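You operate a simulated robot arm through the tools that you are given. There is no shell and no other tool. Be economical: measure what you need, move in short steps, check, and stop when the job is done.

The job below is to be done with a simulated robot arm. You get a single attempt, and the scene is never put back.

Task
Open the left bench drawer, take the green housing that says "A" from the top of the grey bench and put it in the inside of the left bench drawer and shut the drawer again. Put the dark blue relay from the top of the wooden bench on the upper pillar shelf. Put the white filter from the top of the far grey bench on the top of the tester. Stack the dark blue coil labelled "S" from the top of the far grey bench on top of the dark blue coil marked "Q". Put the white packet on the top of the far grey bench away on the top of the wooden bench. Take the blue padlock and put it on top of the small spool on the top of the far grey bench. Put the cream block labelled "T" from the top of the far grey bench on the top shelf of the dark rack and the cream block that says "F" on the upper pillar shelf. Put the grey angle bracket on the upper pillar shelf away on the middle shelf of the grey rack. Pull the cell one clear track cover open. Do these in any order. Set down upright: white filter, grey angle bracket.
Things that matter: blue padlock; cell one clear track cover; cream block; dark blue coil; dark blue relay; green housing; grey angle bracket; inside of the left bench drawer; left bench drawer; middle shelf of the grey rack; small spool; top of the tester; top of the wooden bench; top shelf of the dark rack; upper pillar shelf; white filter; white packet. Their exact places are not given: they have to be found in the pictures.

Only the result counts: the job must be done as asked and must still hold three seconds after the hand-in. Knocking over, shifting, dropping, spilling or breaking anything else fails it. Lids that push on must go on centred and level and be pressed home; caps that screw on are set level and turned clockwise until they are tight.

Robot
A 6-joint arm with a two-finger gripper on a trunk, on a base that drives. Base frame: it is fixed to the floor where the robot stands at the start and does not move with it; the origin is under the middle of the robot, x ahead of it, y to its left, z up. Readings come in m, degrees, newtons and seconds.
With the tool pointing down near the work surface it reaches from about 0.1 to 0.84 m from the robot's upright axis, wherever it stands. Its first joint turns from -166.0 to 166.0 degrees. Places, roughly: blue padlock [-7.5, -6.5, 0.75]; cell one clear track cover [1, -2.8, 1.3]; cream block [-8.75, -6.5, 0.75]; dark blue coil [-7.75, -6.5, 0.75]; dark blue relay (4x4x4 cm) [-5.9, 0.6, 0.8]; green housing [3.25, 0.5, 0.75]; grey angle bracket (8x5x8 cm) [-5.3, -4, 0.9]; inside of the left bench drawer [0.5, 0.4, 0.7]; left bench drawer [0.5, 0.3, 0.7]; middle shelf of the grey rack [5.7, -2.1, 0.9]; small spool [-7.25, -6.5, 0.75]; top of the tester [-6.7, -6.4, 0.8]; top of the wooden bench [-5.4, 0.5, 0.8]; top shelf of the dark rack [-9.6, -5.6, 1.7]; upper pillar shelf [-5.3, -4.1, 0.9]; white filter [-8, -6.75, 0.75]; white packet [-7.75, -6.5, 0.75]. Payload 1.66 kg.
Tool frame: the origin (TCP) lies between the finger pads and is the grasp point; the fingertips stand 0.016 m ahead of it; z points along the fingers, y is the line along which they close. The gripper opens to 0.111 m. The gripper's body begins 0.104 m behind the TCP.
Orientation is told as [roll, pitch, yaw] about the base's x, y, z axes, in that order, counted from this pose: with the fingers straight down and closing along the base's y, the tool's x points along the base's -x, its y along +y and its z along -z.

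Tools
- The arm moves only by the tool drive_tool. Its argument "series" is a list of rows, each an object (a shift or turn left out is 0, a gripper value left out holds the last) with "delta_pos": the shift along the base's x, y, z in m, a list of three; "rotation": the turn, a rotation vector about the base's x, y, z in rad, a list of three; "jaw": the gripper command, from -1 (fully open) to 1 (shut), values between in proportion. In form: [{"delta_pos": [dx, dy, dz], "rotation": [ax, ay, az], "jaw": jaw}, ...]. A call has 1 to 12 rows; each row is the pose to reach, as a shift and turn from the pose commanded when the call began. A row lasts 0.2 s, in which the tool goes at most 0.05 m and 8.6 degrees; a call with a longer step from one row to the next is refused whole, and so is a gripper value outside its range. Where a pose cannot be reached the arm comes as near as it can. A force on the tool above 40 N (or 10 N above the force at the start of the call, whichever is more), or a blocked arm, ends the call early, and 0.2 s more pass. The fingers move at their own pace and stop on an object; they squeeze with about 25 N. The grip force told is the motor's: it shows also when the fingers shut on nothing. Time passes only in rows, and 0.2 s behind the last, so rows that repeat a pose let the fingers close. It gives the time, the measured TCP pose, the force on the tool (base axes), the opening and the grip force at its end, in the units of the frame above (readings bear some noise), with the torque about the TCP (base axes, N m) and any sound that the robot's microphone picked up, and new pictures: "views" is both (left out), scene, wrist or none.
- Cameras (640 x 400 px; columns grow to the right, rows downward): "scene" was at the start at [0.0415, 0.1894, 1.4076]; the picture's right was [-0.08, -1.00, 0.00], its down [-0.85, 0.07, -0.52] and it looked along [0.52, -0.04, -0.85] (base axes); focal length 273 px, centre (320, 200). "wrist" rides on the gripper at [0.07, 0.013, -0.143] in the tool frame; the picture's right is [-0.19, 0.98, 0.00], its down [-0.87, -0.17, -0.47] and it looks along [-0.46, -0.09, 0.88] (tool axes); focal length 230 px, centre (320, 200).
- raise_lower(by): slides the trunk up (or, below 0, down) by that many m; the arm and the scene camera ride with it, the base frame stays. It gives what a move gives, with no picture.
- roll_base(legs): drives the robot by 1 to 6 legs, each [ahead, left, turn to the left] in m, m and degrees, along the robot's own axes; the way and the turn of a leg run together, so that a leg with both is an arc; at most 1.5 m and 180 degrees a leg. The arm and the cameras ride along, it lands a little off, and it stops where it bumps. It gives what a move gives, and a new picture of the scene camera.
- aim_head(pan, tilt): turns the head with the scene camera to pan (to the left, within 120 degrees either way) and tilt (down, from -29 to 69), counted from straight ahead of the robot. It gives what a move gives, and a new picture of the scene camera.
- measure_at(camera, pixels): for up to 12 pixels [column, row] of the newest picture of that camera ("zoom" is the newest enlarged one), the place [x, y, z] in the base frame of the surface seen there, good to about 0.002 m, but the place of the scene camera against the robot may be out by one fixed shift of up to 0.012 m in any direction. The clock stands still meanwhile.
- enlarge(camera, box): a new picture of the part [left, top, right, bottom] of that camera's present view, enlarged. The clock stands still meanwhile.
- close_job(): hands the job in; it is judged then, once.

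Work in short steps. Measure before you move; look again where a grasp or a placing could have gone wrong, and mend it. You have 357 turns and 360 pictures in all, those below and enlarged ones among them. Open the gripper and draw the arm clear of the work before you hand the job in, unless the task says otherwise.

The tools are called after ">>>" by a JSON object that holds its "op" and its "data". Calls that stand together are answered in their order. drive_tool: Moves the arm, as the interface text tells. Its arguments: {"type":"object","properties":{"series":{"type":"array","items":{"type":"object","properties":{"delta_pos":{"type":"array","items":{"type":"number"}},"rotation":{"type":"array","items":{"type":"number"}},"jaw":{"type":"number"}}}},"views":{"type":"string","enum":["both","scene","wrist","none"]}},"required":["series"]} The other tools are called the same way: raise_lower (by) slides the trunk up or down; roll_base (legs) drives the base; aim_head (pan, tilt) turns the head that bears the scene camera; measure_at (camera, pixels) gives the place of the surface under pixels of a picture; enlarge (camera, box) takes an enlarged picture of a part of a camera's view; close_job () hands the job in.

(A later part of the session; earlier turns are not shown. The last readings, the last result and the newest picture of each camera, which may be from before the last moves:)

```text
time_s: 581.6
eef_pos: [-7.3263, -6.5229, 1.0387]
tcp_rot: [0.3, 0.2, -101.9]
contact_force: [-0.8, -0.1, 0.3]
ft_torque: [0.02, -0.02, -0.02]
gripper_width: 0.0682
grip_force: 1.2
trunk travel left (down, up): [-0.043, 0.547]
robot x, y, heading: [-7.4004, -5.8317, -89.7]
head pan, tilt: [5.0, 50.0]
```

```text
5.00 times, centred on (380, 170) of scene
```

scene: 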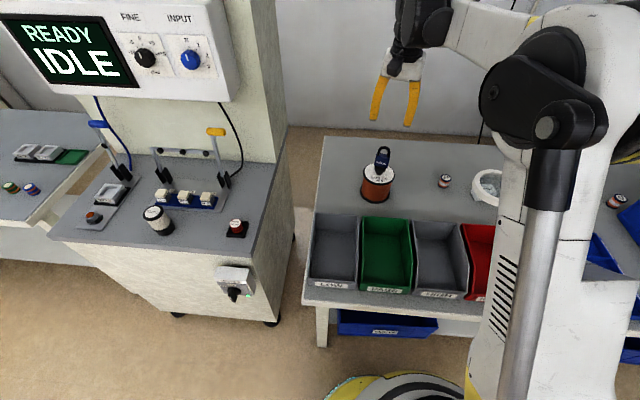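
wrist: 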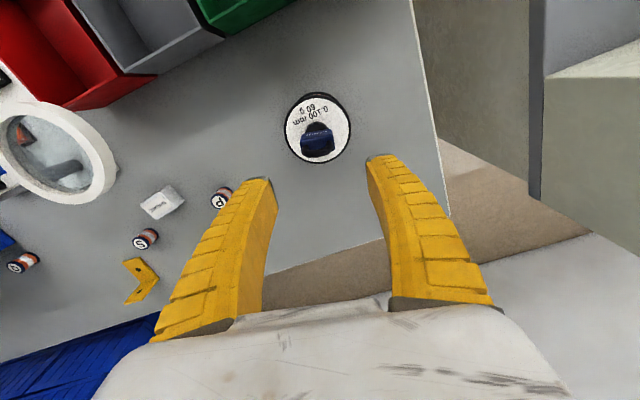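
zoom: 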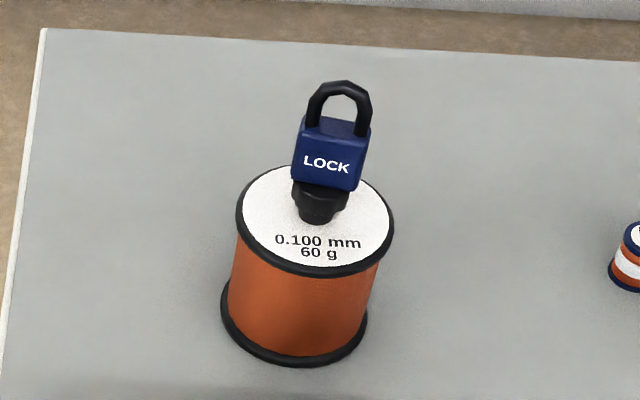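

The padlock stands on the spool's knob. Next, coil S. I rotate the tool back, raise, and move the base to x≈-8.08.

>>> {"op": "drive_tool", "data": {"series": [{"delta_pos": [0, 0.03, 0.04], "rotation": [0, 0, 0.12]}, {"delta_pos": [0, 0.06, 0.08], "rotation": [0, 0, 0.237]}, {"delta_pos": [0, 0.1, 0.1], "rotation": [0, 0, 0.237]}], "views": "none"}}

>>> {"op": "raise_lower", "data": {"by": 0.1}}

>>> {"op": "roll_base", "data": {"legs": [[-0.1, 0, 0], [0, -0.68, 0], [0.13, 0, 0]]}}

>>> {"op": "drive_tool", "data": {"series": [{"delta_pos": [0.04, -0.01, 0]}, {"delta_pos": [0.08, -0.02, 0]}], "views": "wrist"}}

```text
time_s: 582.4
eef_pos: [-7.3269, -6.4213, 1.1374]
tcp_rot: [0.4, 0.2, -88.4]
contact_force: [0.0, 0.0, 0.5]
ft_torque: [0.02, 0.04, -0.01]
gripper_width: 0.0684
grip_force: 1.2
trunk travel left (down, up): [-0.043, 0.547]
robot x, y, heading: [-7.3999, -5.8309, -89.7]
head pan, tilt: [5.0, 50.0]
```

```text
time_s: 583.7
eef_pos: [-7.3263, -6.423, 1.2381]
tcp_rot: [0.5, 0.2, -88.4]
contact_force: [0.6, 0.8, -0.2]
ft_torque: [0.0, -0.02, 0.01]
gripper_width: 0.0684
grip_force: 1.0
trunk travel left (down, up): [-0.143, 0.447]
robot x, y, heading: [-7.3981, -5.8299, -89.2]
head pan, tilt: [5.0, 50.0]
```

```text
time_s: 589.1
eef_pos: [-8.0006, -6.459, 1.2379]
tcp_rot: [0.3, 0.2, -88.6]
contact_force: [-0.4, -0.2, -0.2]
ft_torque: [0.04, -0.01, 0.0]
gripper_width: 0.0683
grip_force: 1.4
trunk travel left (down, up): [-0.143, 0.447]
robot x, y, heading: [-8.0707, -5.8644, -89.6]
head pan, tilt: [5.0, 50.0]
```

scene: 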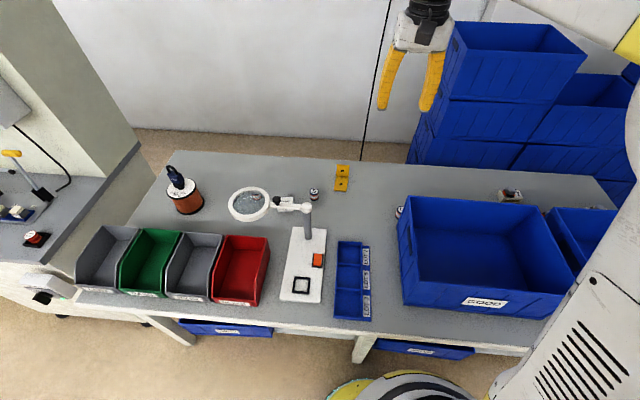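

```text
time_s: 589.7
eef_pos: [-7.9198, -6.4791, 1.2379]
tcp_rot: [0.3, 0.1, -88.6]
contact_force: [1.3, 0.1, 0.0]
ft_torque: [-0.01, 0.05, -0.02]
gripper_width: 0.0684
grip_force: 1.2
trunk travel left (down, up): [-0.143, 0.447]
robot x, y, heading: [-8.0711, -5.865, -89.9]
head pan, tilt: [5.0, 50.0]
```

wrist: 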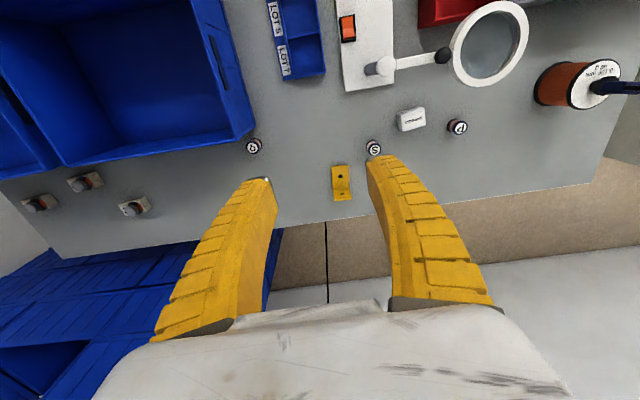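

Move above S (-7.788,-6.602) and lower.

>>> {"op": "drive_tool", "data": {"series": [{"delta_pos": [0.03, -0.03, -0.01]}, {"delta_pos": [0.06, -0.06, -0.03]}, {"delta_pos": [0.09, -0.09, -0.05]}, {"delta_pos": [0.12, -0.115, -0.07]}, {"delta_pos": [0.132, -0.123, -0.1]}, {"delta_pos": [0.132, -0.123, -0.14]}, {"delta_pos": [0.132, -0.123, -0.18]}], "views": "none"}}

>>> {"op": "raise_lower", "data": {"by": -0.13}}

>>> {"op": "drive_tool", "data": {"series": [{"jaw": -0.1}, {"jaw": -0.1}], "views": "both"}}

```text
time_s: 591.3
eef_pos: [-7.787, -6.6021, 1.0585]
tcp_rot: [0.4, 0.2, -88.6]
contact_force: [0.4, -0.1, 0.3]
ft_torque: [0.01, 0.01, 0.0]
gripper_width: 0.0687
grip_force: 1.2
trunk travel left (down, up): [-0.143, 0.447]
robot x, y, heading: [-8.071, -5.8626, -89.8]
head pan, tilt: [5.0, 50.0]
```

```text
time_s: 592.8
eef_pos: [-7.7882, -6.6019, 0.9288]
tcp_rot: [0.4, 0.3, -88.6]
contact_force: [0.8, -1.0, 1.2]
ft_torque: [-0.05, 0.02, -0.04]
gripper_width: 0.068
grip_force: 1.0
trunk travel left (down, up): [-0.013, 0.577]
robot x, y, heading: [-8.0733, -5.8667, -89.7]
head pan, tilt: [5.0, 50.0]
```

```text
time_s: 593.4
eef_pos: [-7.7869, -6.6015, 0.9277]
tcp_rot: [0.4, 0.3, -88.6]
contact_force: [0.2, -0.3, 0.2]
ft_torque: [0.04, 0.02, 0.0]
gripper_width: 0.0629
grip_force: 1.7
trunk travel left (down, up): [-0.013, 0.577]
robot x, y, heading: [-8.07, -5.8603, -89.9]
head pan, tilt: [5.0, 50.0]
```

scene: 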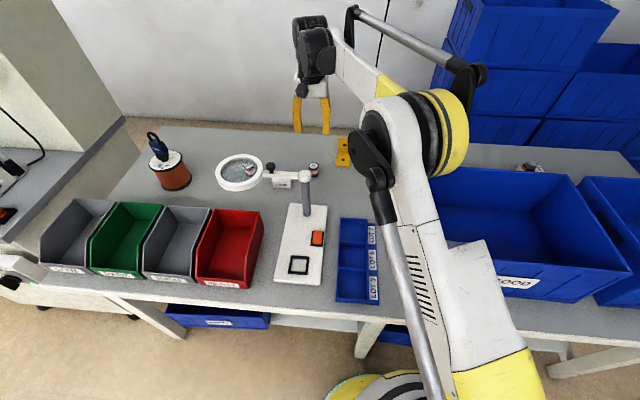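
wrist: 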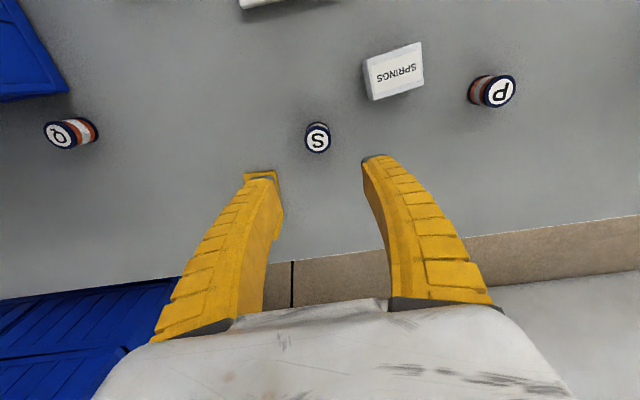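

Check the yellow bracket near the left finger and S's centre.

>>> {"op": "enlarge", "data": {"camera": "wrist", "box": [230, 110, 350, 210]}}

>>> {"op": "measure_at", "data": {"camera": "wrist", "pixels": [[318, 140], [307, 140], [329, 140], [318, 151], [318, 128], [278, 174], [279, 190], [282, 210], [62, 133], [50, 133], [74, 130]]}}

```text
4.00 times, centred on (290, 160) of wrist
```

zoom: 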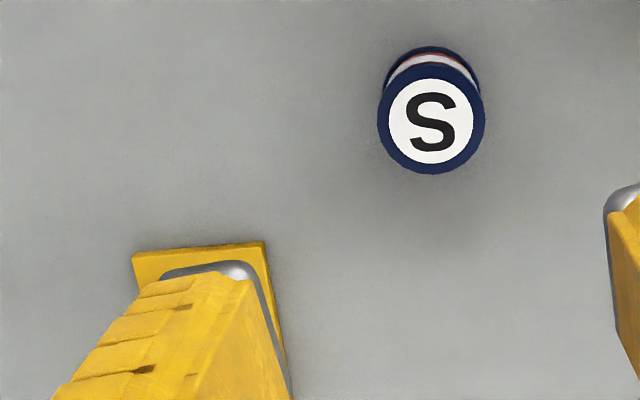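

```text
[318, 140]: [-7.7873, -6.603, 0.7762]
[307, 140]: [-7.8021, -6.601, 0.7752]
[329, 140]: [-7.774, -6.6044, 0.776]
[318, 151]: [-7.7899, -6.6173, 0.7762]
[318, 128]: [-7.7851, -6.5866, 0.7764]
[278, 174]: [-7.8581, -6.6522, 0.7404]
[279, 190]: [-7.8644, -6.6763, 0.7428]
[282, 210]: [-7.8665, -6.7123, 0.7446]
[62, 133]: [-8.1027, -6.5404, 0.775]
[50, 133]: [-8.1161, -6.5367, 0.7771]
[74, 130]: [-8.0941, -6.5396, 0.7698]
```

S centre (-7.788,-6.602), bracket 3 cm clear. Descend to z 0.765, grip, lift.

>>> {"op": "drive_tool", "data": {"series": [{"delta_pos": [-0.001, -0.001, -0.04]}, {"delta_pos": [-0.001, -0.001, -0.08]}, {"delta_pos": [-0.001, -0.001, -0.12]}, {"delta_pos": [-0.001, -0.001, -0.15]}, {"delta_pos": [-0.001, -0.001, -0.163]}, {"delta_pos": [-0.001, -0.001, -0.163], "jaw": 1}, {"delta_pos": [-0.001, -0.001, -0.163], "jaw": 1}, {"delta_pos": [-0.001, -0.001, -0.163], "jaw": 1}], "views": "wrist"}}

```text
time_s: 595.2
eef_pos: [-7.7874, -6.6019, 0.7648]
tcp_rot: [0.5, 0.2, -88.6]
contact_force: [0.2, 0.8, 0.8]
ft_torque: [0.07, -0.03, 0.02]
gripper_width: 0.0287
grip_force: 24.7
trunk travel left (down, up): [-0.013, 0.577]
robot x, y, heading: [-8.0704, -5.863, -89.7]
head pan, tilt: [5.0, 50.0]
```

wrist: 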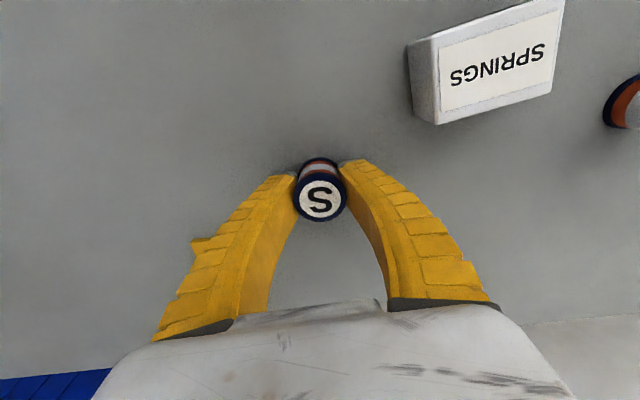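

S held. Lift and look at the hand from the scene camera to check its camera box's clearance over the bin rim near Q.

>>> {"op": "drive_tool", "data": {"series": [{"delta_pos": [0, 0, 0.04]}, {"delta_pos": [0, 0, 0.08]}, {"delta_pos": [0, 0, 0.12]}, {"delta_pos": [0, 0.0, 0.16]}, {"delta_pos": [-0.04, 0.02, 0.18]}, {"delta_pos": [-0.08, 0.04, 0.19]}, {"delta_pos": [-0.12, 0.06, 0.19]}, {"delta_pos": [-0.16, 0.062, 0.19]}, {"delta_pos": [-0.2, 0.062, 0.19]}, {"delta_pos": [-0.24, 0.062, 0.19]}, {"delta_pos": [-0.28, 0.062, 0.19]}, {"delta_pos": [-0.318, 0.062, 0.19]}], "views": "both"}}

>>> {"op": "enlarge", "data": {"camera": "scene", "box": [340, 40, 500, 240]}}

```text
time_s: 597.8
eef_pos: [-8.1076, -6.5417, 0.9576]
tcp_rot: [0.4, 0.2, -88.6]
contact_force: [-0.5, -1.2, -0.8]
ft_torque: [-0.01, 0.02, -0.01]
gripper_width: 0.0273
grip_force: 24.6
trunk travel left (down, up): [-0.013, 0.577]
robot x, y, heading: [-8.0686, -5.8657, -89.7]
head pan, tilt: [5.0, 50.0]
```

scene: 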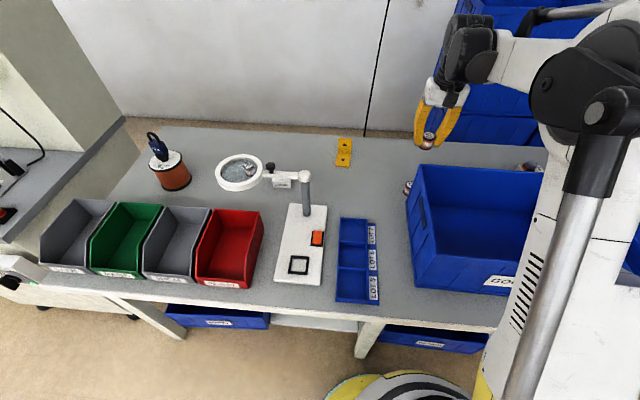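
wrist: 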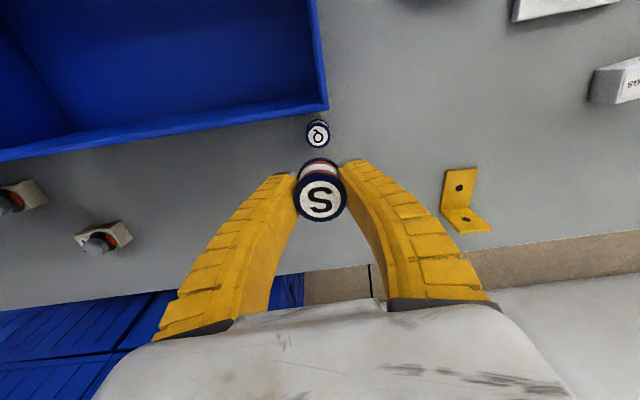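

```text
2.00 times, centred on (420, 140) of scene
```

zoom: 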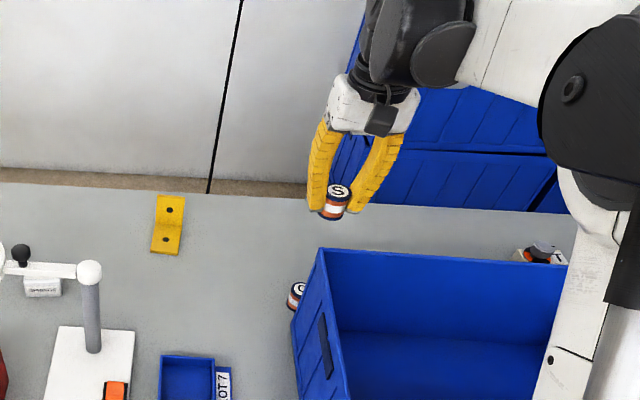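

>>> {"op": "measure_at", "data": {"camera": "zoom", "pixels": [[380, 133], [380, 110], [368, 125], [390, 115], [337, 190], [322, 250], [390, 252], [300, 285]]}}

>>> {"op": "measure_at", "data": {"camera": "wrist", "pixels": [[318, 135], [307, 134], [329, 133], [318, 145], [318, 123], [325, 107], [300, 112], [320, 60], [200, 128]]}}

```text
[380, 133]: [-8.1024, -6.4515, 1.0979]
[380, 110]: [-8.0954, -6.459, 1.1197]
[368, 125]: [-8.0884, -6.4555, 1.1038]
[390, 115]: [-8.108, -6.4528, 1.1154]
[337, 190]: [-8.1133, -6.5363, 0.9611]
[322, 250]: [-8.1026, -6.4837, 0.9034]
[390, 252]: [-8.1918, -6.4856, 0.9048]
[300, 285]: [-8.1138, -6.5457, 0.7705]
```

```text
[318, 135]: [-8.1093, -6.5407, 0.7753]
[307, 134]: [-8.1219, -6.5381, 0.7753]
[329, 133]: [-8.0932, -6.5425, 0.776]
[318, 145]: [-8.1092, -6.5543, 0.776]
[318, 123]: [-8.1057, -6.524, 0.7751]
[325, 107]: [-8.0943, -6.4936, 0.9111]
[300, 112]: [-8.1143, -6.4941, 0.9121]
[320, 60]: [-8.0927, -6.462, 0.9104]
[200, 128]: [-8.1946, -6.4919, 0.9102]
```

Clearance is fine (camera box +0.145 over TCP). Check the held coil's centre and compare with Q (-8.1075,-6.539).

>>> {"op": "measure_at", "data": {"camera": "wrist", "pixels": [[320, 199], [300, 199], [342, 197], [320, 216], [320, 182]]}}

```text
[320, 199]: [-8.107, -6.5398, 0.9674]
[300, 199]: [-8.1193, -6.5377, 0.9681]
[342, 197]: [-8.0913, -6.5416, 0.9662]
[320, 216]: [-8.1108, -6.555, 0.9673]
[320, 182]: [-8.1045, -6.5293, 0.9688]
```

Aligned within ~2 mm. Lower to just above and into contact.

>>> {"op": "drive_tool", "data": {"series": [{"delta_pos": [-0.001, 0.002, -0.04]}, {"delta_pos": [-0.001, 0.002, -0.08]}, {"delta_pos": [-0.001, 0.002, -0.12]}, {"delta_pos": [-0.001, 0.002, -0.145]}, {"delta_pos": [-0.001, 0.002, -0.152]}], "views": "wrist"}}

```text
time_s: 599.0
eef_pos: [-8.1084, -6.54, 0.8037]
tcp_rot: [0.4, 0.2, -88.6]
contact_force: [0.0, 0.0, -0.7]
ft_torque: [-0.04, 0.02, 0.0]
gripper_width: 0.0268
grip_force: 25.0
trunk travel left (down, up): [-0.013, 0.577]
robot x, y, heading: [-8.0721, -5.8663, -89.9]
head pan, tilt: [5.0, 50.0]
```

wrist: 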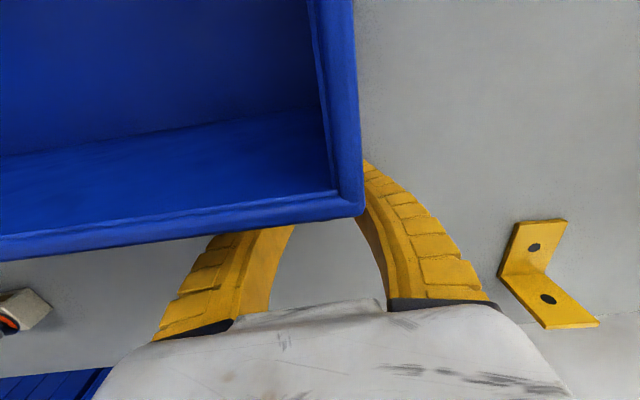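

>>> {"op": "drive_tool", "data": {"series": [{"delta_pos": [0, 0, -0.0015]}, {"delta_pos": [0, 0, -0.0025]}], "views": "none"}}

```text
time_s: 599.6
eef_pos: [-8.1075, -6.5388, 0.8026]
tcp_rot: [0.4, 0.2, -88.5]
contact_force: [-0.8, -1.8, 9.1]
ft_torque: [-0.03, 0.03, 0.0]
gripper_width: 0.0271
grip_force: 25.0
trunk travel left (down, up): [-0.013, 0.577]
robot x, y, heading: [-8.0691, -5.8629, -89.9]
head pan, tilt: [5.0, 50.0]
```

Contact 9 N. Release carefully and rise straight up.

>>> {"op": "drive_tool", "data": {"series": [{"delta_pos": [0, 0, 0.001], "jaw": 0.4}, {"delta_pos": [0, 0, 0.001], "jaw": 0.2}, {"delta_pos": [0, 0, 0.001], "jaw": 0.1}, {"delta_pos": [0, 0, 0.03]}, {"delta_pos": [0, 0, 0.07]}, {"delta_pos": [0, 0, 0.11]}, {"delta_pos": [0, 0, 0.15]}, {"delta_pos": [0, 0, 0.19]}], "views": "both"}}

>>> {"op": "enlarge", "data": {"camera": "scene", "box": [380, 150, 460, 210]}}

```text
time_s: 601.4
eef_pos: [-8.1088, -6.5384, 0.9936]
tcp_rot: [0.5, 0.2, -88.6]
contact_force: [0.1, -0.4, -0.8]
ft_torque: [0.01, 0.01, -0.02]
gripper_width: 0.0521
grip_force: 1.5
trunk travel left (down, up): [-0.013, 0.577]
robot x, y, heading: [-8.074, -5.8646, -89.9]
head pan, tilt: [5.0, 50.0]
```

scene: 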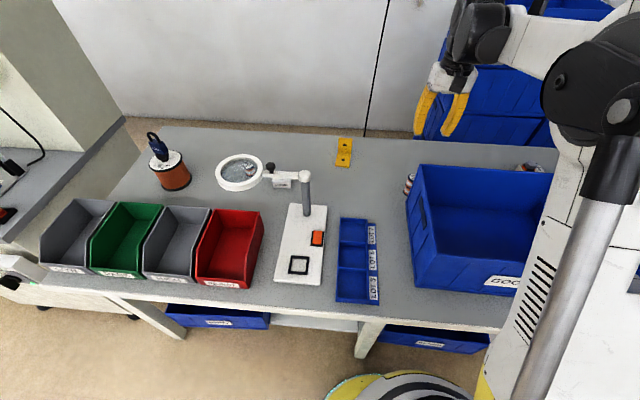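
wrist: 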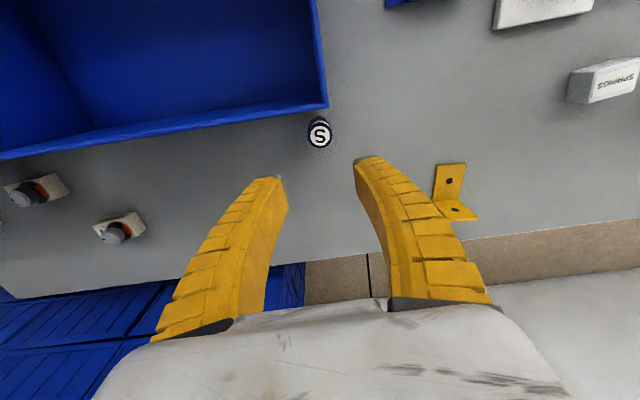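

```text
6.67 times, centred on (420, 180) of scene
```

zoom: 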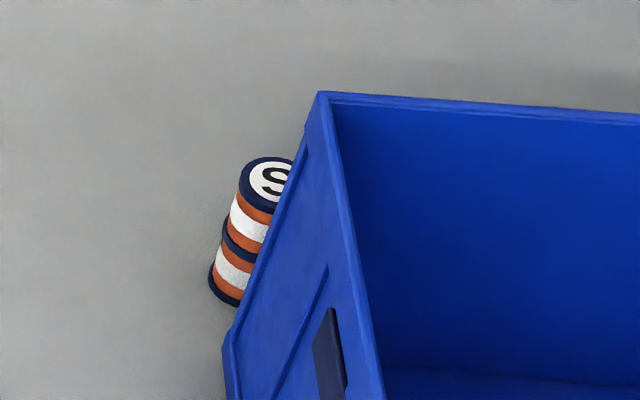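

S sits squarely on Q. Next, the cream blocks behind the bins: raise and move to x≈-8.6.

>>> {"op": "raise_lower", "data": {"by": 0.25}}

>>> {"op": "roll_base", "data": {"legs": [[0, -0.53, 0]]}}

>>> {"op": "drive_tool", "data": {"series": [{"delta_pos": [0, 0.02, 0], "jaw": -1}], "views": "wrist"}}

>>> {"op": "enlarge", "data": {"camera": "wrist", "box": [200, 120, 440, 270]}}

```text
time_s: 604.0
eef_pos: [-8.1087, -6.5397, 1.2417]
tcp_rot: [0.4, 0.2, -88.7]
contact_force: [-0.4, -0.6, 0.2]
ft_torque: [0.02, 0.03, 0.02]
gripper_width: 0.0522
grip_force: 1.8
trunk travel left (down, up): [-0.263, 0.327]
robot x, y, heading: [-8.0684, -5.8643, -89.7]
head pan, tilt: [5.0, 50.0]
```

```text
time_s: 607.1
eef_pos: [-8.6537, -6.5388, 1.2422]
tcp_rot: [0.4, 0.2, -89.3]
contact_force: [-0.5, 0.5, 0.4]
ft_torque: [0.01, -0.02, 0.0]
gripper_width: 0.0522
grip_force: 1.1
trunk travel left (down, up): [-0.263, 0.327]
robot x, y, heading: [-8.609, -5.8651, -90.3]
head pan, tilt: [5.0, 50.0]
```

scene: 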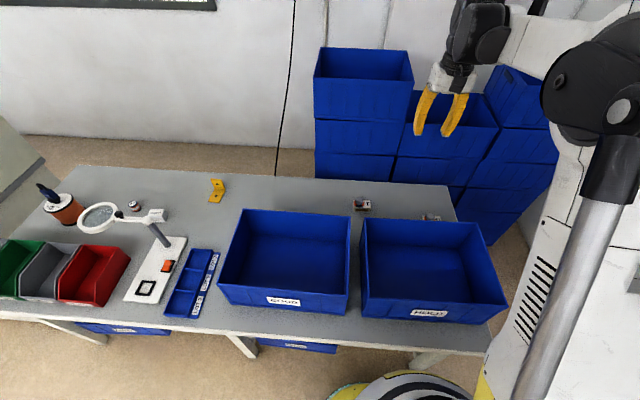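

```text
time_s: 607.5
eef_pos: [-8.6522, -6.5167, 1.2433]
tcp_rot: [0.5, 0.1, -89.2]
contact_force: [-0.3, 0.4, -0.5]
ft_torque: [-0.05, -0.02, -0.02]
gripper_width: 0.111
grip_force: 0.1
trunk travel left (down, up): [-0.263, 0.327]
robot x, y, heading: [-8.6089, -5.861, -90.3]
head pan, tilt: [5.0, 50.0]
```

wrist: 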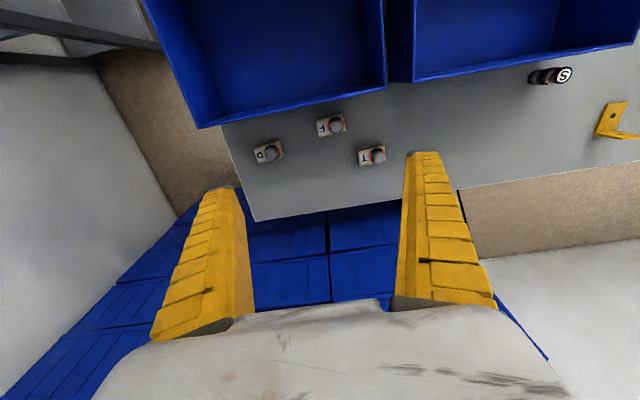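

```text
2.67 times, centred on (320, 195) of wrist
```

zoom: 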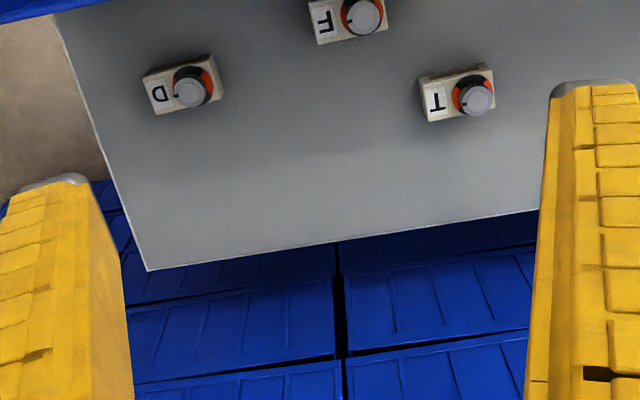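

Labels: D, F (330,125), T (372,156). Measure blocks and the stacked bins behind.

>>> {"op": "measure_at", "data": {"camera": "wrist", "pixels": [[372, 157], [363, 158], [380, 154], [330, 125], [321, 128], [337, 123], [290, 250], [370, 220], [300, 100], [255, 160], [390, 85]]}}

>>> {"op": "measure_at", "data": {"camera": "scene", "pixels": [[360, 80], [330, 48], [410, 52], [440, 125], [450, 95], [520, 70], [361, 203], [350, 215], [362, 222]]}}

```text
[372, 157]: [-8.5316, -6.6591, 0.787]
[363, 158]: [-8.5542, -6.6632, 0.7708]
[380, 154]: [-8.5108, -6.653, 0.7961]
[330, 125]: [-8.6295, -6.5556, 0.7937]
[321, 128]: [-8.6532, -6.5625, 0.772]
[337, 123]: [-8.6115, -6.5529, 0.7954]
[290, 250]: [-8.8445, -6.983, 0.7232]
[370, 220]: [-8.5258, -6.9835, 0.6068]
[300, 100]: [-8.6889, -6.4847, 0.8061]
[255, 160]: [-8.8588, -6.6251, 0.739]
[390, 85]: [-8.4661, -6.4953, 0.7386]
```

```text
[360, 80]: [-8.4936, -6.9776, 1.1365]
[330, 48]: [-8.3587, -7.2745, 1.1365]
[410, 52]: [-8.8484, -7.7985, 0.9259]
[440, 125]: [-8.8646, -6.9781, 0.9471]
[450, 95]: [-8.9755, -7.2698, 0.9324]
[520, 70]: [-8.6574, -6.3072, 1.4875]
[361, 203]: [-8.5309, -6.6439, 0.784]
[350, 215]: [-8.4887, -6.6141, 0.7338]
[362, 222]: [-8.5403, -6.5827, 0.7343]
```

Move above T (≈(-8.532,-6.66)) and lower to see it closely.

>>> {"op": "drive_tool", "data": {"series": [{"delta_pos": [0.03, -0.04, 0]}, {"delta_pos": [0.06, -0.08, 0]}, {"delta_pos": [0.09, -0.12, -0.02]}, {"delta_pos": [0.12, -0.143, -0.04]}, {"delta_pos": [0.12, -0.143, -0.08]}], "views": "none"}}

>>> {"op": "raise_lower", "data": {"by": -0.22}}

>>> {"op": "drive_tool", "data": {"series": [{"jaw": -0.4}, {"jaw": -0.4}], "views": "wrist"}}

>>> {"op": "enlarge", "data": {"camera": "wrist", "box": [240, 90, 400, 190]}}

```text
refused: row 3 steps farther than a row can; nothing moved
```

```text
time_s: 609.9
eef_pos: [-8.6531, -6.5185, 1.022]
tcp_rot: [0.4, 0.2, -89.4]
contact_force: [0.0, 0.3, 0.3]
ft_torque: [0.01, -0.01, 0.02]
gripper_width: 0.111
grip_force: 0.0
trunk travel left (down, up): [-0.043, 0.547]
robot x, y, heading: [-8.606, -5.8612, -90.3]
head pan, tilt: [5.0, 50.0]
```

```text
time_s: 610.5
eef_pos: [-8.6522, -6.5177, 1.0213]
tcp_rot: [0.3, 0.2, -89.3]
contact_force: [0.0, -0.1, -0.5]
ft_torque: [0.01, -0.02, 0.03]
gripper_width: 0.0795
grip_force: 1.2
trunk travel left (down, up): [-0.043, 0.547]
robot x, y, heading: [-8.6083, -5.864, -90.4]
head pan, tilt: [5.0, 50.0]
```

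wrist: 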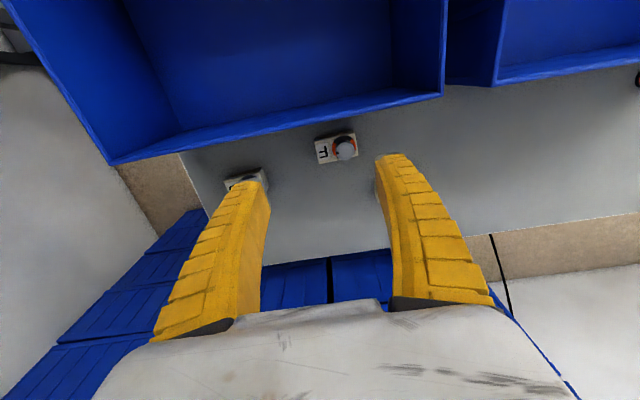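

```text
4.00 times, centred on (320, 140) of wrist
```

zoom: 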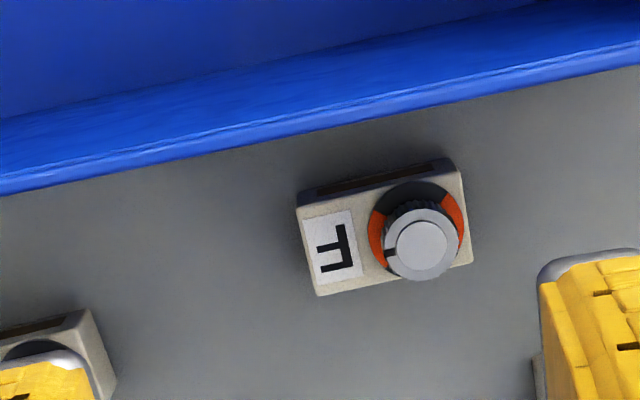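

F is in view; first T. Move over T.

>>> {"op": "drive_tool", "data": {"series": [{"delta_pos": [0.03, -0.035, 0]}, {"delta_pos": [0.06, -0.07, 0]}, {"delta_pos": [0.09, -0.105, 0]}, {"delta_pos": [0.12, -0.14, 0]}, {"delta_pos": [0.12, -0.14, -0.04]}, {"delta_pos": [0.12, -0.14, -0.08]}], "views": "wrist"}}

>>> {"op": "enlarge", "data": {"camera": "wrist", "box": [240, 90, 400, 190]}}

```text
time_s: 611.9
eef_pos: [-8.5311, -6.6583, 0.9428]
tcp_rot: [0.4, 0.2, -89.2]
contact_force: [0.1, -0.5, -0.2]
ft_torque: [-0.04, -0.01, -0.01]
gripper_width: 0.0791
grip_force: 0.7
trunk travel left (down, up): [-0.043, 0.547]
robot x, y, heading: [-8.6065, -5.8635, -90.5]
head pan, tilt: [5.0, 50.0]
```

wrist: 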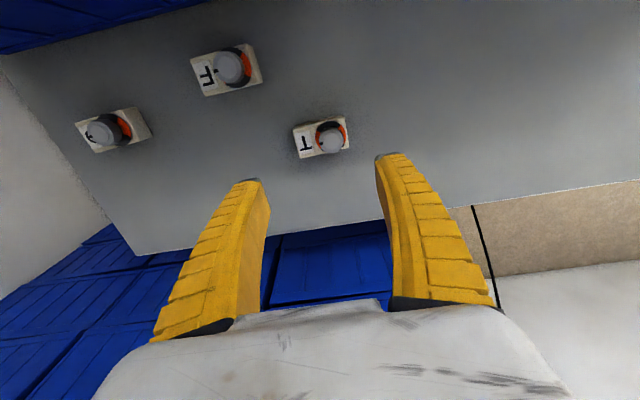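

```text
4.00 times, centred on (320, 140) of wrist
```

zoom: 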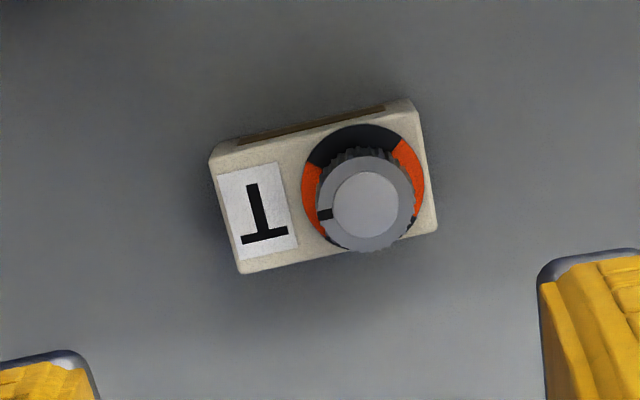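

>>> {"op": "measure_at", "data": {"camera": "zoom", "pixels": [[218, 165], [412, 120], [432, 225], [240, 268], [290, 240], [365, 205], [325, 215], [415, 205], [365, 160], [365, 240], [310, 115]]}}

>>> {"op": "measure_at", "data": {"camera": "wrist", "pixels": [[194, 60], [250, 47], [260, 78], [206, 95], [230, 68], [215, 85]]}}

```text
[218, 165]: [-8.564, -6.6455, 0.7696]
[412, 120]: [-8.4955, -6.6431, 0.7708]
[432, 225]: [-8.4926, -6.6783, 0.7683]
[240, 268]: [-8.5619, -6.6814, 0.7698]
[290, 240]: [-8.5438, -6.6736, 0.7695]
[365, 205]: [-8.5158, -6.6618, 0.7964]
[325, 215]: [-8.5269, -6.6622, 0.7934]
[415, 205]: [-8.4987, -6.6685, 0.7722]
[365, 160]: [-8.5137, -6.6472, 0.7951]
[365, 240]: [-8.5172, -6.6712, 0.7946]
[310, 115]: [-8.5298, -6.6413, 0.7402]
```

```text
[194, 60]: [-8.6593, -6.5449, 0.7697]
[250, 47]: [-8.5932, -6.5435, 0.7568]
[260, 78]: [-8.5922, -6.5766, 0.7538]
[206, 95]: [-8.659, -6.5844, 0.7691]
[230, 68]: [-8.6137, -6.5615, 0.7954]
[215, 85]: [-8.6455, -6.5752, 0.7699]
```

T body: x -8.564…-8.494, y -6.644…-6.680, z 0.740–0.770, with the knob above. Grip across its 7 cm length at TCP (-8.529,-6.662,0.760).

>>> {"op": "drive_tool", "data": {"series": [{"delta_pos": [0.002, -0.004, -0.02], "jaw": -0.8}, {"delta_pos": [0.002, -0.004, -0.06], "jaw": -0.8}, {"delta_pos": [0.002, -0.004, -0.1], "jaw": -0.8}, {"delta_pos": [0.002, -0.004, -0.14], "jaw": -0.8}, {"delta_pos": [0.002, -0.004, -0.17], "jaw": -0.8}, {"delta_pos": [0.002, -0.004, -0.183], "jaw": -0.8}, {"delta_pos": [0.002, -0.004, -0.183], "jaw": 1}, {"delta_pos": [0.002, -0.004, -0.183], "jaw": 1}, {"delta_pos": [0.002, -0.004, -0.183], "jaw": 1}], "views": "wrist"}}

```text
time_s: 613.9
eef_pos: [-8.5309, -6.6614, 0.7601]
tcp_rot: [0.5, 0.2, -89.3]
contact_force: [-1.5, -0.2, 0.7]
ft_torque: [0.01, -0.01, -0.01]
gripper_width: 0.0717
grip_force: 25.0
trunk travel left (down, up): [-0.043, 0.547]
robot x, y, heading: [-8.6117, -5.8657, -90.7]
head pan, tilt: [5.0, 50.0]
```

wrist: 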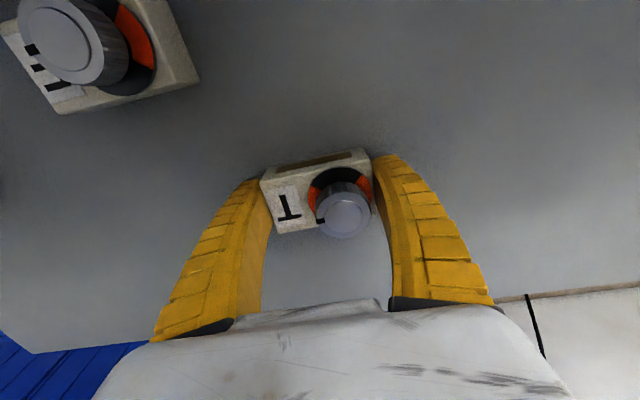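

T held. Lift, draw in, back off and look to the right at the dark rack.

>>> {"op": "drive_tool", "data": {"series": [{"delta_pos": [0, 0, 0.04]}, {"delta_pos": [0, 0, 0.085]}, {"delta_pos": [0, 0, 0.13]}, {"delta_pos": [0, 0, 0.175]}, {"delta_pos": [0, 0.03, 0.21]}, {"delta_pos": [0, 0.07, 0.235]}, {"delta_pos": [0, 0.11, 0.26]}, {"delta_pos": [0, 0.15, 0.285]}, {"delta_pos": [0, 0.19, 0.3]}], "views": "none"}}

>>> {"op": "raise_lower", "data": {"by": 0.3}}

>>> {"op": "roll_base", "data": {"legs": [[-0.35, 0.5, 0]]}}

>>> {"op": "aim_head", "data": {"pan": -80, "tilt": 20}}

```text
time_s: 615.9
eef_pos: [-8.5298, -6.4742, 1.0614]
tcp_rot: [0.5, 0.1, -89.3]
contact_force: [0.7, -0.6, -2.8]
ft_torque: [0.02, -0.03, 0.02]
gripper_width: 0.0717
grip_force: 24.8
trunk travel left (down, up): [-0.043, 0.547]
robot x, y, heading: [-8.607, -5.8601, -90.3]
head pan, tilt: [5.0, 50.0]
```

```text
time_s: 618.9
eef_pos: [-8.5299, -6.4747, 1.3609]
tcp_rot: [0.4, 0.2, -89.4]
contact_force: [-0.2, -0.2, -2.7]
ft_torque: [-0.01, -0.03, 0.01]
gripper_width: 0.0717
grip_force: 25.1
trunk travel left (down, up): [-0.343, 0.247]
robot x, y, heading: [-8.6099, -5.8666, -90.3]
head pan, tilt: [5.0, 50.0]
```

```text
time_s: 622.3
eef_pos: [-8.034, -6.128, 1.3611]
tcp_rot: [0.3, 0.3, -89.1]
contact_force: [-0.1, 0.3, -2.1]
ft_torque: [-0.05, 0.03, 0.01]
gripper_width: 0.0713
grip_force: 24.7
trunk travel left (down, up): [-0.343, 0.247]
robot x, y, heading: [-8.1144, -5.5157, -90.0]
head pan, tilt: [5.0, 50.0]
```

scene: 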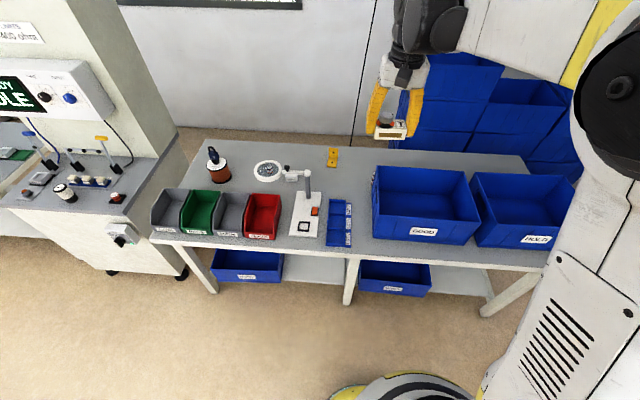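

```text
time_s: 623.9
eef_pos: [-8.0336, -6.1271, 1.3609]
tcp_rot: [0.4, 0.1, -89.1]
contact_force: [-0.2, -0.2, -2.2]
ft_torque: [-0.02, -0.01, 0.0]
gripper_width: 0.0715
grip_force: 24.7
trunk travel left (down, up): [-0.343, 0.247]
robot x, y, heading: [-8.1127, -5.5169, -90.2]
head pan, tilt: [-80.0, 20.0]
```

scene: 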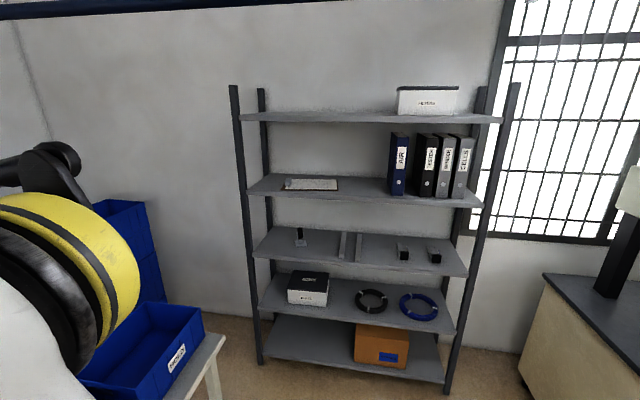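

The top shelf's left part is free. Measure.

>>> {"op": "measure_at", "data": {"camera": "scene", "pixels": [[300, 115], [350, 115], [380, 118], [245, 116], [500, 122], [300, 121], [320, 112], [425, 105], [270, 160], [236, 200], [516, 90]]}}

```text
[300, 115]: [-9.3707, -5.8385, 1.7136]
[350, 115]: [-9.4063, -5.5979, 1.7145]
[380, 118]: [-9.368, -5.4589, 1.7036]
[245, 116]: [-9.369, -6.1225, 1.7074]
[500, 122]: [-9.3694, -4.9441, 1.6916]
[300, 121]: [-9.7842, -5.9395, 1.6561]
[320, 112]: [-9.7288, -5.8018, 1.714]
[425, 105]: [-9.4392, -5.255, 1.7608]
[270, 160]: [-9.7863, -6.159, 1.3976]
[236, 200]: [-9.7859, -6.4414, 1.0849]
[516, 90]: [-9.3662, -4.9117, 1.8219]
```

Top shelf: z≈1.72 (arm frame), front x -9.37; target (-9.50,-5.65). Turn right to face it and raise.

>>> {"op": "roll_base", "data": {"legs": [[0, 0, -90], [0.55, 0.1, 0]]}}

>>> {"op": "raise_lower", "data": {"by": 0.2}}

>>> {"op": "drive_tool", "data": {"series": [{"delta_pos": [0, 0, 0.045]}, {"delta_pos": [0, 0, 0.09]}, {"delta_pos": [0, 0, 0.135]}, {"delta_pos": [0, 0, 0.18]}, {"delta_pos": [0, 0, 0.22]}, {"delta_pos": [0, 0, 0.25]}], "views": "none"}}

>>> {"op": "aim_head", "data": {"pan": -5, "tilt": 25}}

```text
time_s: 631.0
eef_pos: [-9.2814, -5.672, 1.3619]
tcp_rot: [0.3, 0.2, 179.8]
contact_force: [0.1, 0.5, -1.7]
ft_torque: [0.01, -0.03, 0.04]
gripper_width: 0.0713
grip_force: 25.0
trunk travel left (down, up): [-0.343, 0.247]
robot x, y, heading: [-8.6664, -5.6026, 178.8]
head pan, tilt: [-80.0, 20.0]
```

scene: 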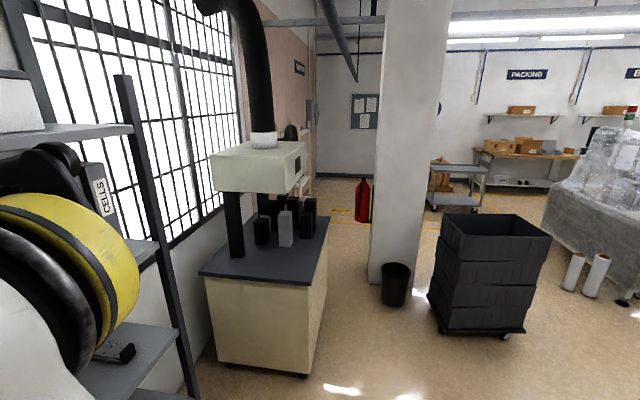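

```text
time_s: 633.1
eef_pos: [-9.2804, -5.6725, 1.5603]
tcp_rot: [0.4, 0.1, 179.8]
contact_force: [0.0, -0.7, -2.3]
ft_torque: [-0.05, -0.01, 0.01]
gripper_width: 0.0713
grip_force: 24.8
trunk travel left (down, up): [-0.543, 0.047]
robot x, y, heading: [-8.6659, -5.6032, 178.8]
head pan, tilt: [-80.0, 20.0]
```

```text
time_s: 634.5
eef_pos: [-9.2801, -5.6728, 1.811]
tcp_rot: [0.5, 0.2, 179.8]
contact_force: [-0.1, -0.2, -2.4]
ft_torque: [-0.01, -0.01, 0.01]
gripper_width: 0.0716
grip_force: 25.1
trunk travel left (down, up): [-0.543, 0.047]
robot x, y, heading: [-8.6711, -5.6009, 178.6]
head pan, tilt: [-80.0, 20.0]
```

```text
time_s: 636.0
eef_pos: [-9.2718, -5.6682, 1.8148]
tcp_rot: [0.6, -0.1, 179.7]
contact_force: [-0.9, -0.7, -1.5]
ft_torque: [0.0, -0.03, 0.0]
gripper_width: 0.0709
grip_force: 24.5
trunk travel left (down, up): [-0.543, 0.047]
robot x, y, heading: [-8.6678, -5.6053, 178.5]
head pan, tilt: [-5.0, 25.0]
```

scene: 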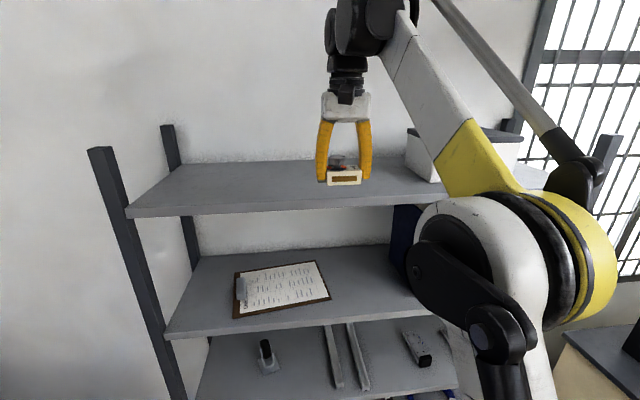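

Reach is fine. Turn the head away from the arm and drive forward 0.22 m over the shelf.

>>> {"op": "aim_head", "data": {"pan": 25, "tilt": 25}}

>>> {"op": "roll_base", "data": {"legs": [[0.22, 0.03, 0]]}}

>>> {"op": "drive_tool", "data": {"series": [{"delta_pos": [0, 0, -0.01]}], "views": "wrist"}}

>>> {"op": "measure_at", "data": {"camera": "wrist", "pixels": [[320, 100], [230, 150], [420, 150], [320, 280], [320, 60]]}}

```text
time_s: 636.9
eef_pos: [-9.2639, -5.6649, 1.8176]
tcp_rot: [0.7, -0.2, 179.9]
contact_force: [0.6, 0.2, -1.8]
ft_torque: [0.01, 0.06, 0.01]
gripper_width: 0.0713
grip_force: 24.9
trunk travel left (down, up): [-0.543, 0.047]
robot x, y, heading: [-8.6696, -5.6042, 178.7]
head pan, tilt: [25.0, 25.0]
```

scene: 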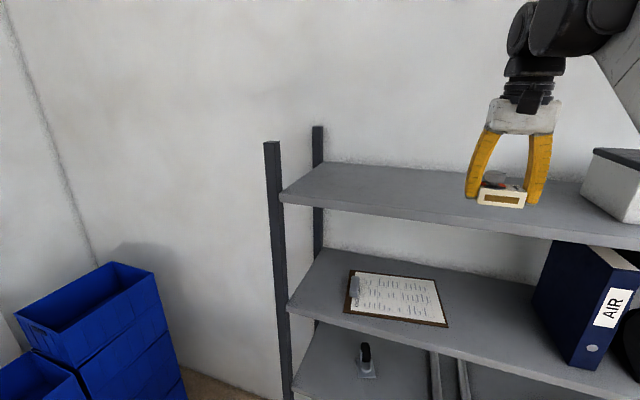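

```text
time_s: 637.8
eef_pos: [-9.2652, -5.6686, 1.821]
tcp_rot: [0.6, -0.6, 180.1]
contact_force: [-0.3, -0.1, -1.2]
ft_torque: [0.0, 0.01, 0.0]
gripper_width: 0.0712
grip_force: 25.7
trunk travel left (down, up): [-0.543, 0.047]
robot x, y, heading: [-8.677, -5.6053, 178.6]
head pan, tilt: [25.0, 25.0]
stopped in leg 1: the robot was blocked; the commanded pose is now the measured one
```

scene: 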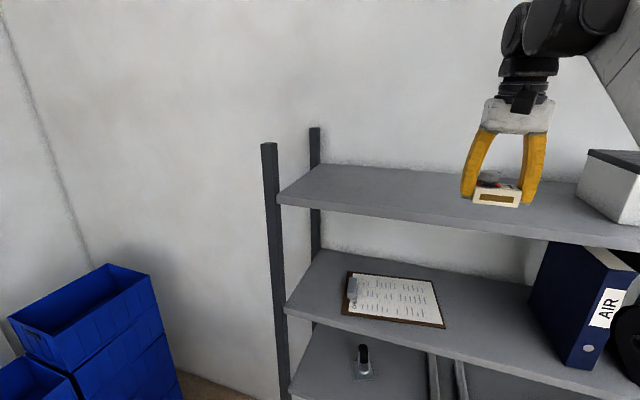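

```text
time_s: 638.4
eef_pos: [-9.2647, -5.6685, 1.8102]
tcp_rot: [0.6, -0.6, -180.0]
contact_force: [-0.6, 0.4, -2.5]
ft_torque: [0.0, 0.01, -0.01]
gripper_width: 0.0713
grip_force: 24.9
trunk travel left (down, up): [-0.543, 0.047]
robot x, y, heading: [-8.6767, -5.604, 178.5]
head pan, tilt: [25.0, 25.0]
stopped in row 1: the arm was blocked; the commanded pose is now the measured one
```

wrist: 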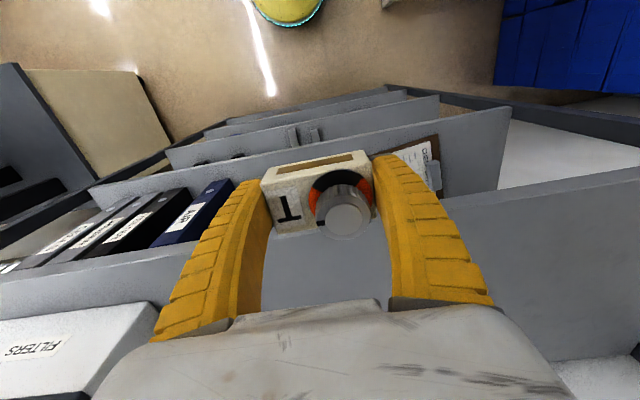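

```text
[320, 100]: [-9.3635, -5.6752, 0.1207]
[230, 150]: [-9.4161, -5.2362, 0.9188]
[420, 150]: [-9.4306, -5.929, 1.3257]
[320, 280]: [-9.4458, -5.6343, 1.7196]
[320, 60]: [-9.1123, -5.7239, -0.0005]
```

The arm and head seem to be touching each other. Extend the arm outward a bit to separate them.

>>> {"op": "drive_tool", "data": {"series": [{"delta_pos": [-0.04, 0, 0]}, {"delta_pos": [-0.08, 0, 0]}, {"delta_pos": [-0.12, 0, 0]}], "views": "scene"}}

```text
time_s: 639.4
eef_pos: [-9.3223, -5.6655, 1.7811]
tcp_rot: [0.6, -0.5, 179.9]
contact_force: [-0.3, 0.3, -1.8]
ft_torque: [-0.01, 0.01, 0.0]
gripper_width: 0.0715
grip_force: 25.3
out of reach, approached as far as the arm can: row 1, 2, 3
trunk travel left (down, up): [-0.543, 0.047]
robot x, y, heading: [-8.6745, -5.6041, 179.0]
head pan, tilt: [25.0, 25.0]
stopped in row 3: the arm was blocked; the commanded pose is now the measured one
```

scene: 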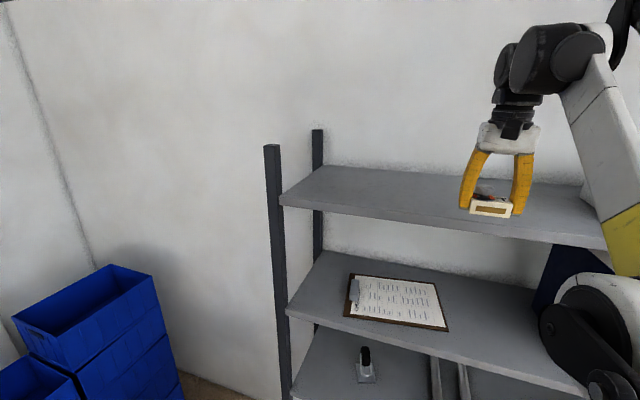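

At that height the arm is at its reach limit. Draw the arm in to r≈0.5 and use the base instead.

>>> {"op": "drive_tool", "data": {"series": [{"delta_pos": [0.03, 0, 0.01]}, {"delta_pos": [0.06, 0, 0.02]}, {"delta_pos": [0.09, 0, 0.03]}, {"delta_pos": [0.12, 0, 0.03]}, {"delta_pos": [0.15, 0, 0.03]}], "views": "scene"}}

```text
time_s: 640.8
eef_pos: [-9.1721, -5.6636, 1.8074]
tcp_rot: [0.7, -0.6, 179.9]
contact_force: [0.3, 0.4, -1.1]
ft_torque: [0.03, 0.01, -0.02]
gripper_width: 0.0715
grip_force: 24.9
trunk travel left (down, up): [-0.543, 0.047]
robot x, y, heading: [-8.6764, -5.6018, 178.8]
head pan, tilt: [25.0, 25.0]
stopped in row 5: the arm was blocked; the commanded pose is now the measured one
```

scene: 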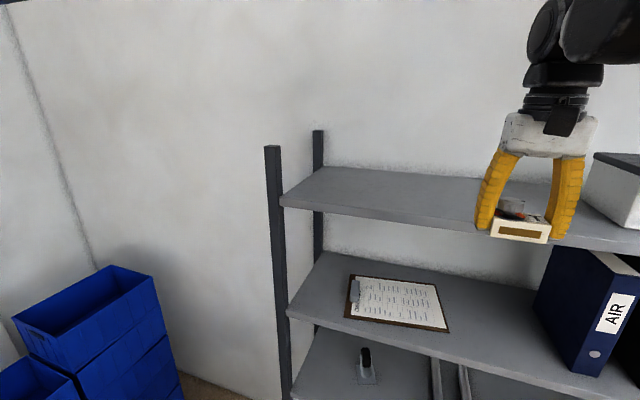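

Now try the base forward in a small leg.

>>> {"op": "roll_base", "data": {"legs": [[0.1, 0, 0]]}}

```text
time_s: 641.6
eef_pos: [-9.175, -5.6654, 1.8102]
tcp_rot: [0.5, -0.9, -180.0]
contact_force: [-0.2, 0.2, -2.1]
ft_torque: [0.01, 0.0, 0.0]
gripper_width: 0.0715
grip_force: 25.0
trunk travel left (down, up): [-0.543, 0.047]
robot x, y, heading: [-8.6931, -5.6049, 178.9]
head pan, tilt: [25.0, 25.0]
stopped in leg 1: the robot was blocked; the commanded pose is now the measured one
```

scene: 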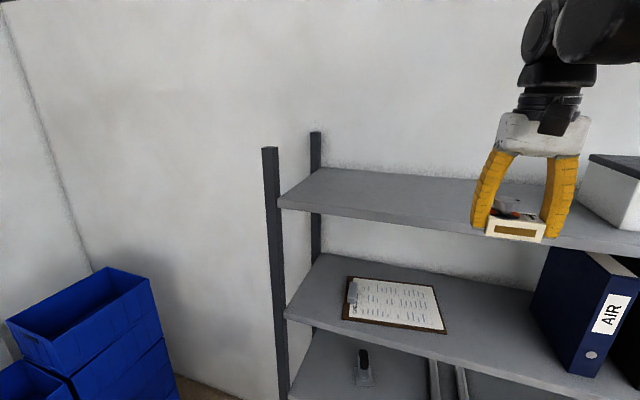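

Something external blocks the arm or mast. Look up.

>>> {"op": "aim_head", "data": {"pan": 30, "tilt": -28}}

>>> {"op": "aim_head", "data": {"pan": -30, "tilt": -28}}

```text
time_s: 642.8
eef_pos: [-9.1922, -5.6732, 1.8058]
tcp_rot: [0.2, -0.3, 180.0]
contact_force: [0.1, 0.8, -2.7]
ft_torque: [-0.02, 0.0, 0.01]
gripper_width: 0.0712
grip_force: 24.8
trunk travel left (down, up): [-0.543, 0.047]
robot x, y, heading: [-8.6901, -5.6033, 178.8]
head pan, tilt: [30.0, -28.0]
```

scene: 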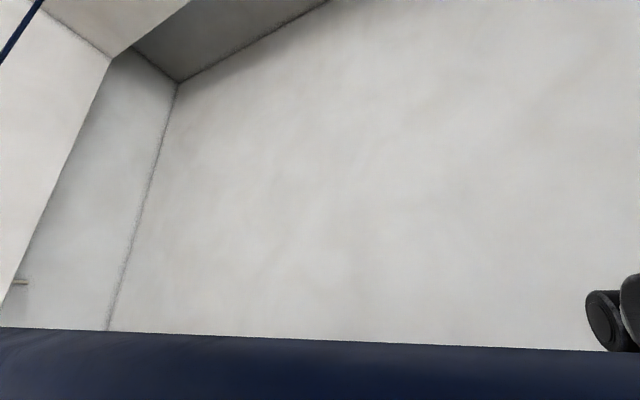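

```text
time_s: 644.1
eef_pos: [-9.1924, -5.6819, 1.8051]
tcp_rot: [-0.1, -0.4, -180.0]
contact_force: [0.2, 0.7, -2.3]
ft_torque: [0.02, 0.05, 0.0]
gripper_width: 0.0713
grip_force: 25.0
trunk travel left (down, up): [-0.543, 0.047]
robot x, y, heading: [-8.6929, -5.6031, 178.9]
head pan, tilt: [-30.0, -28.0]
```

scene: 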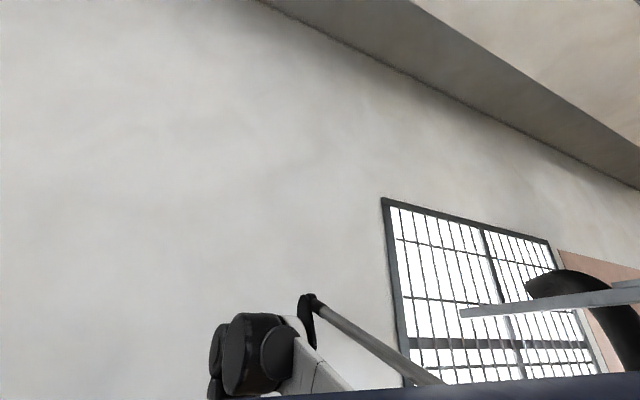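

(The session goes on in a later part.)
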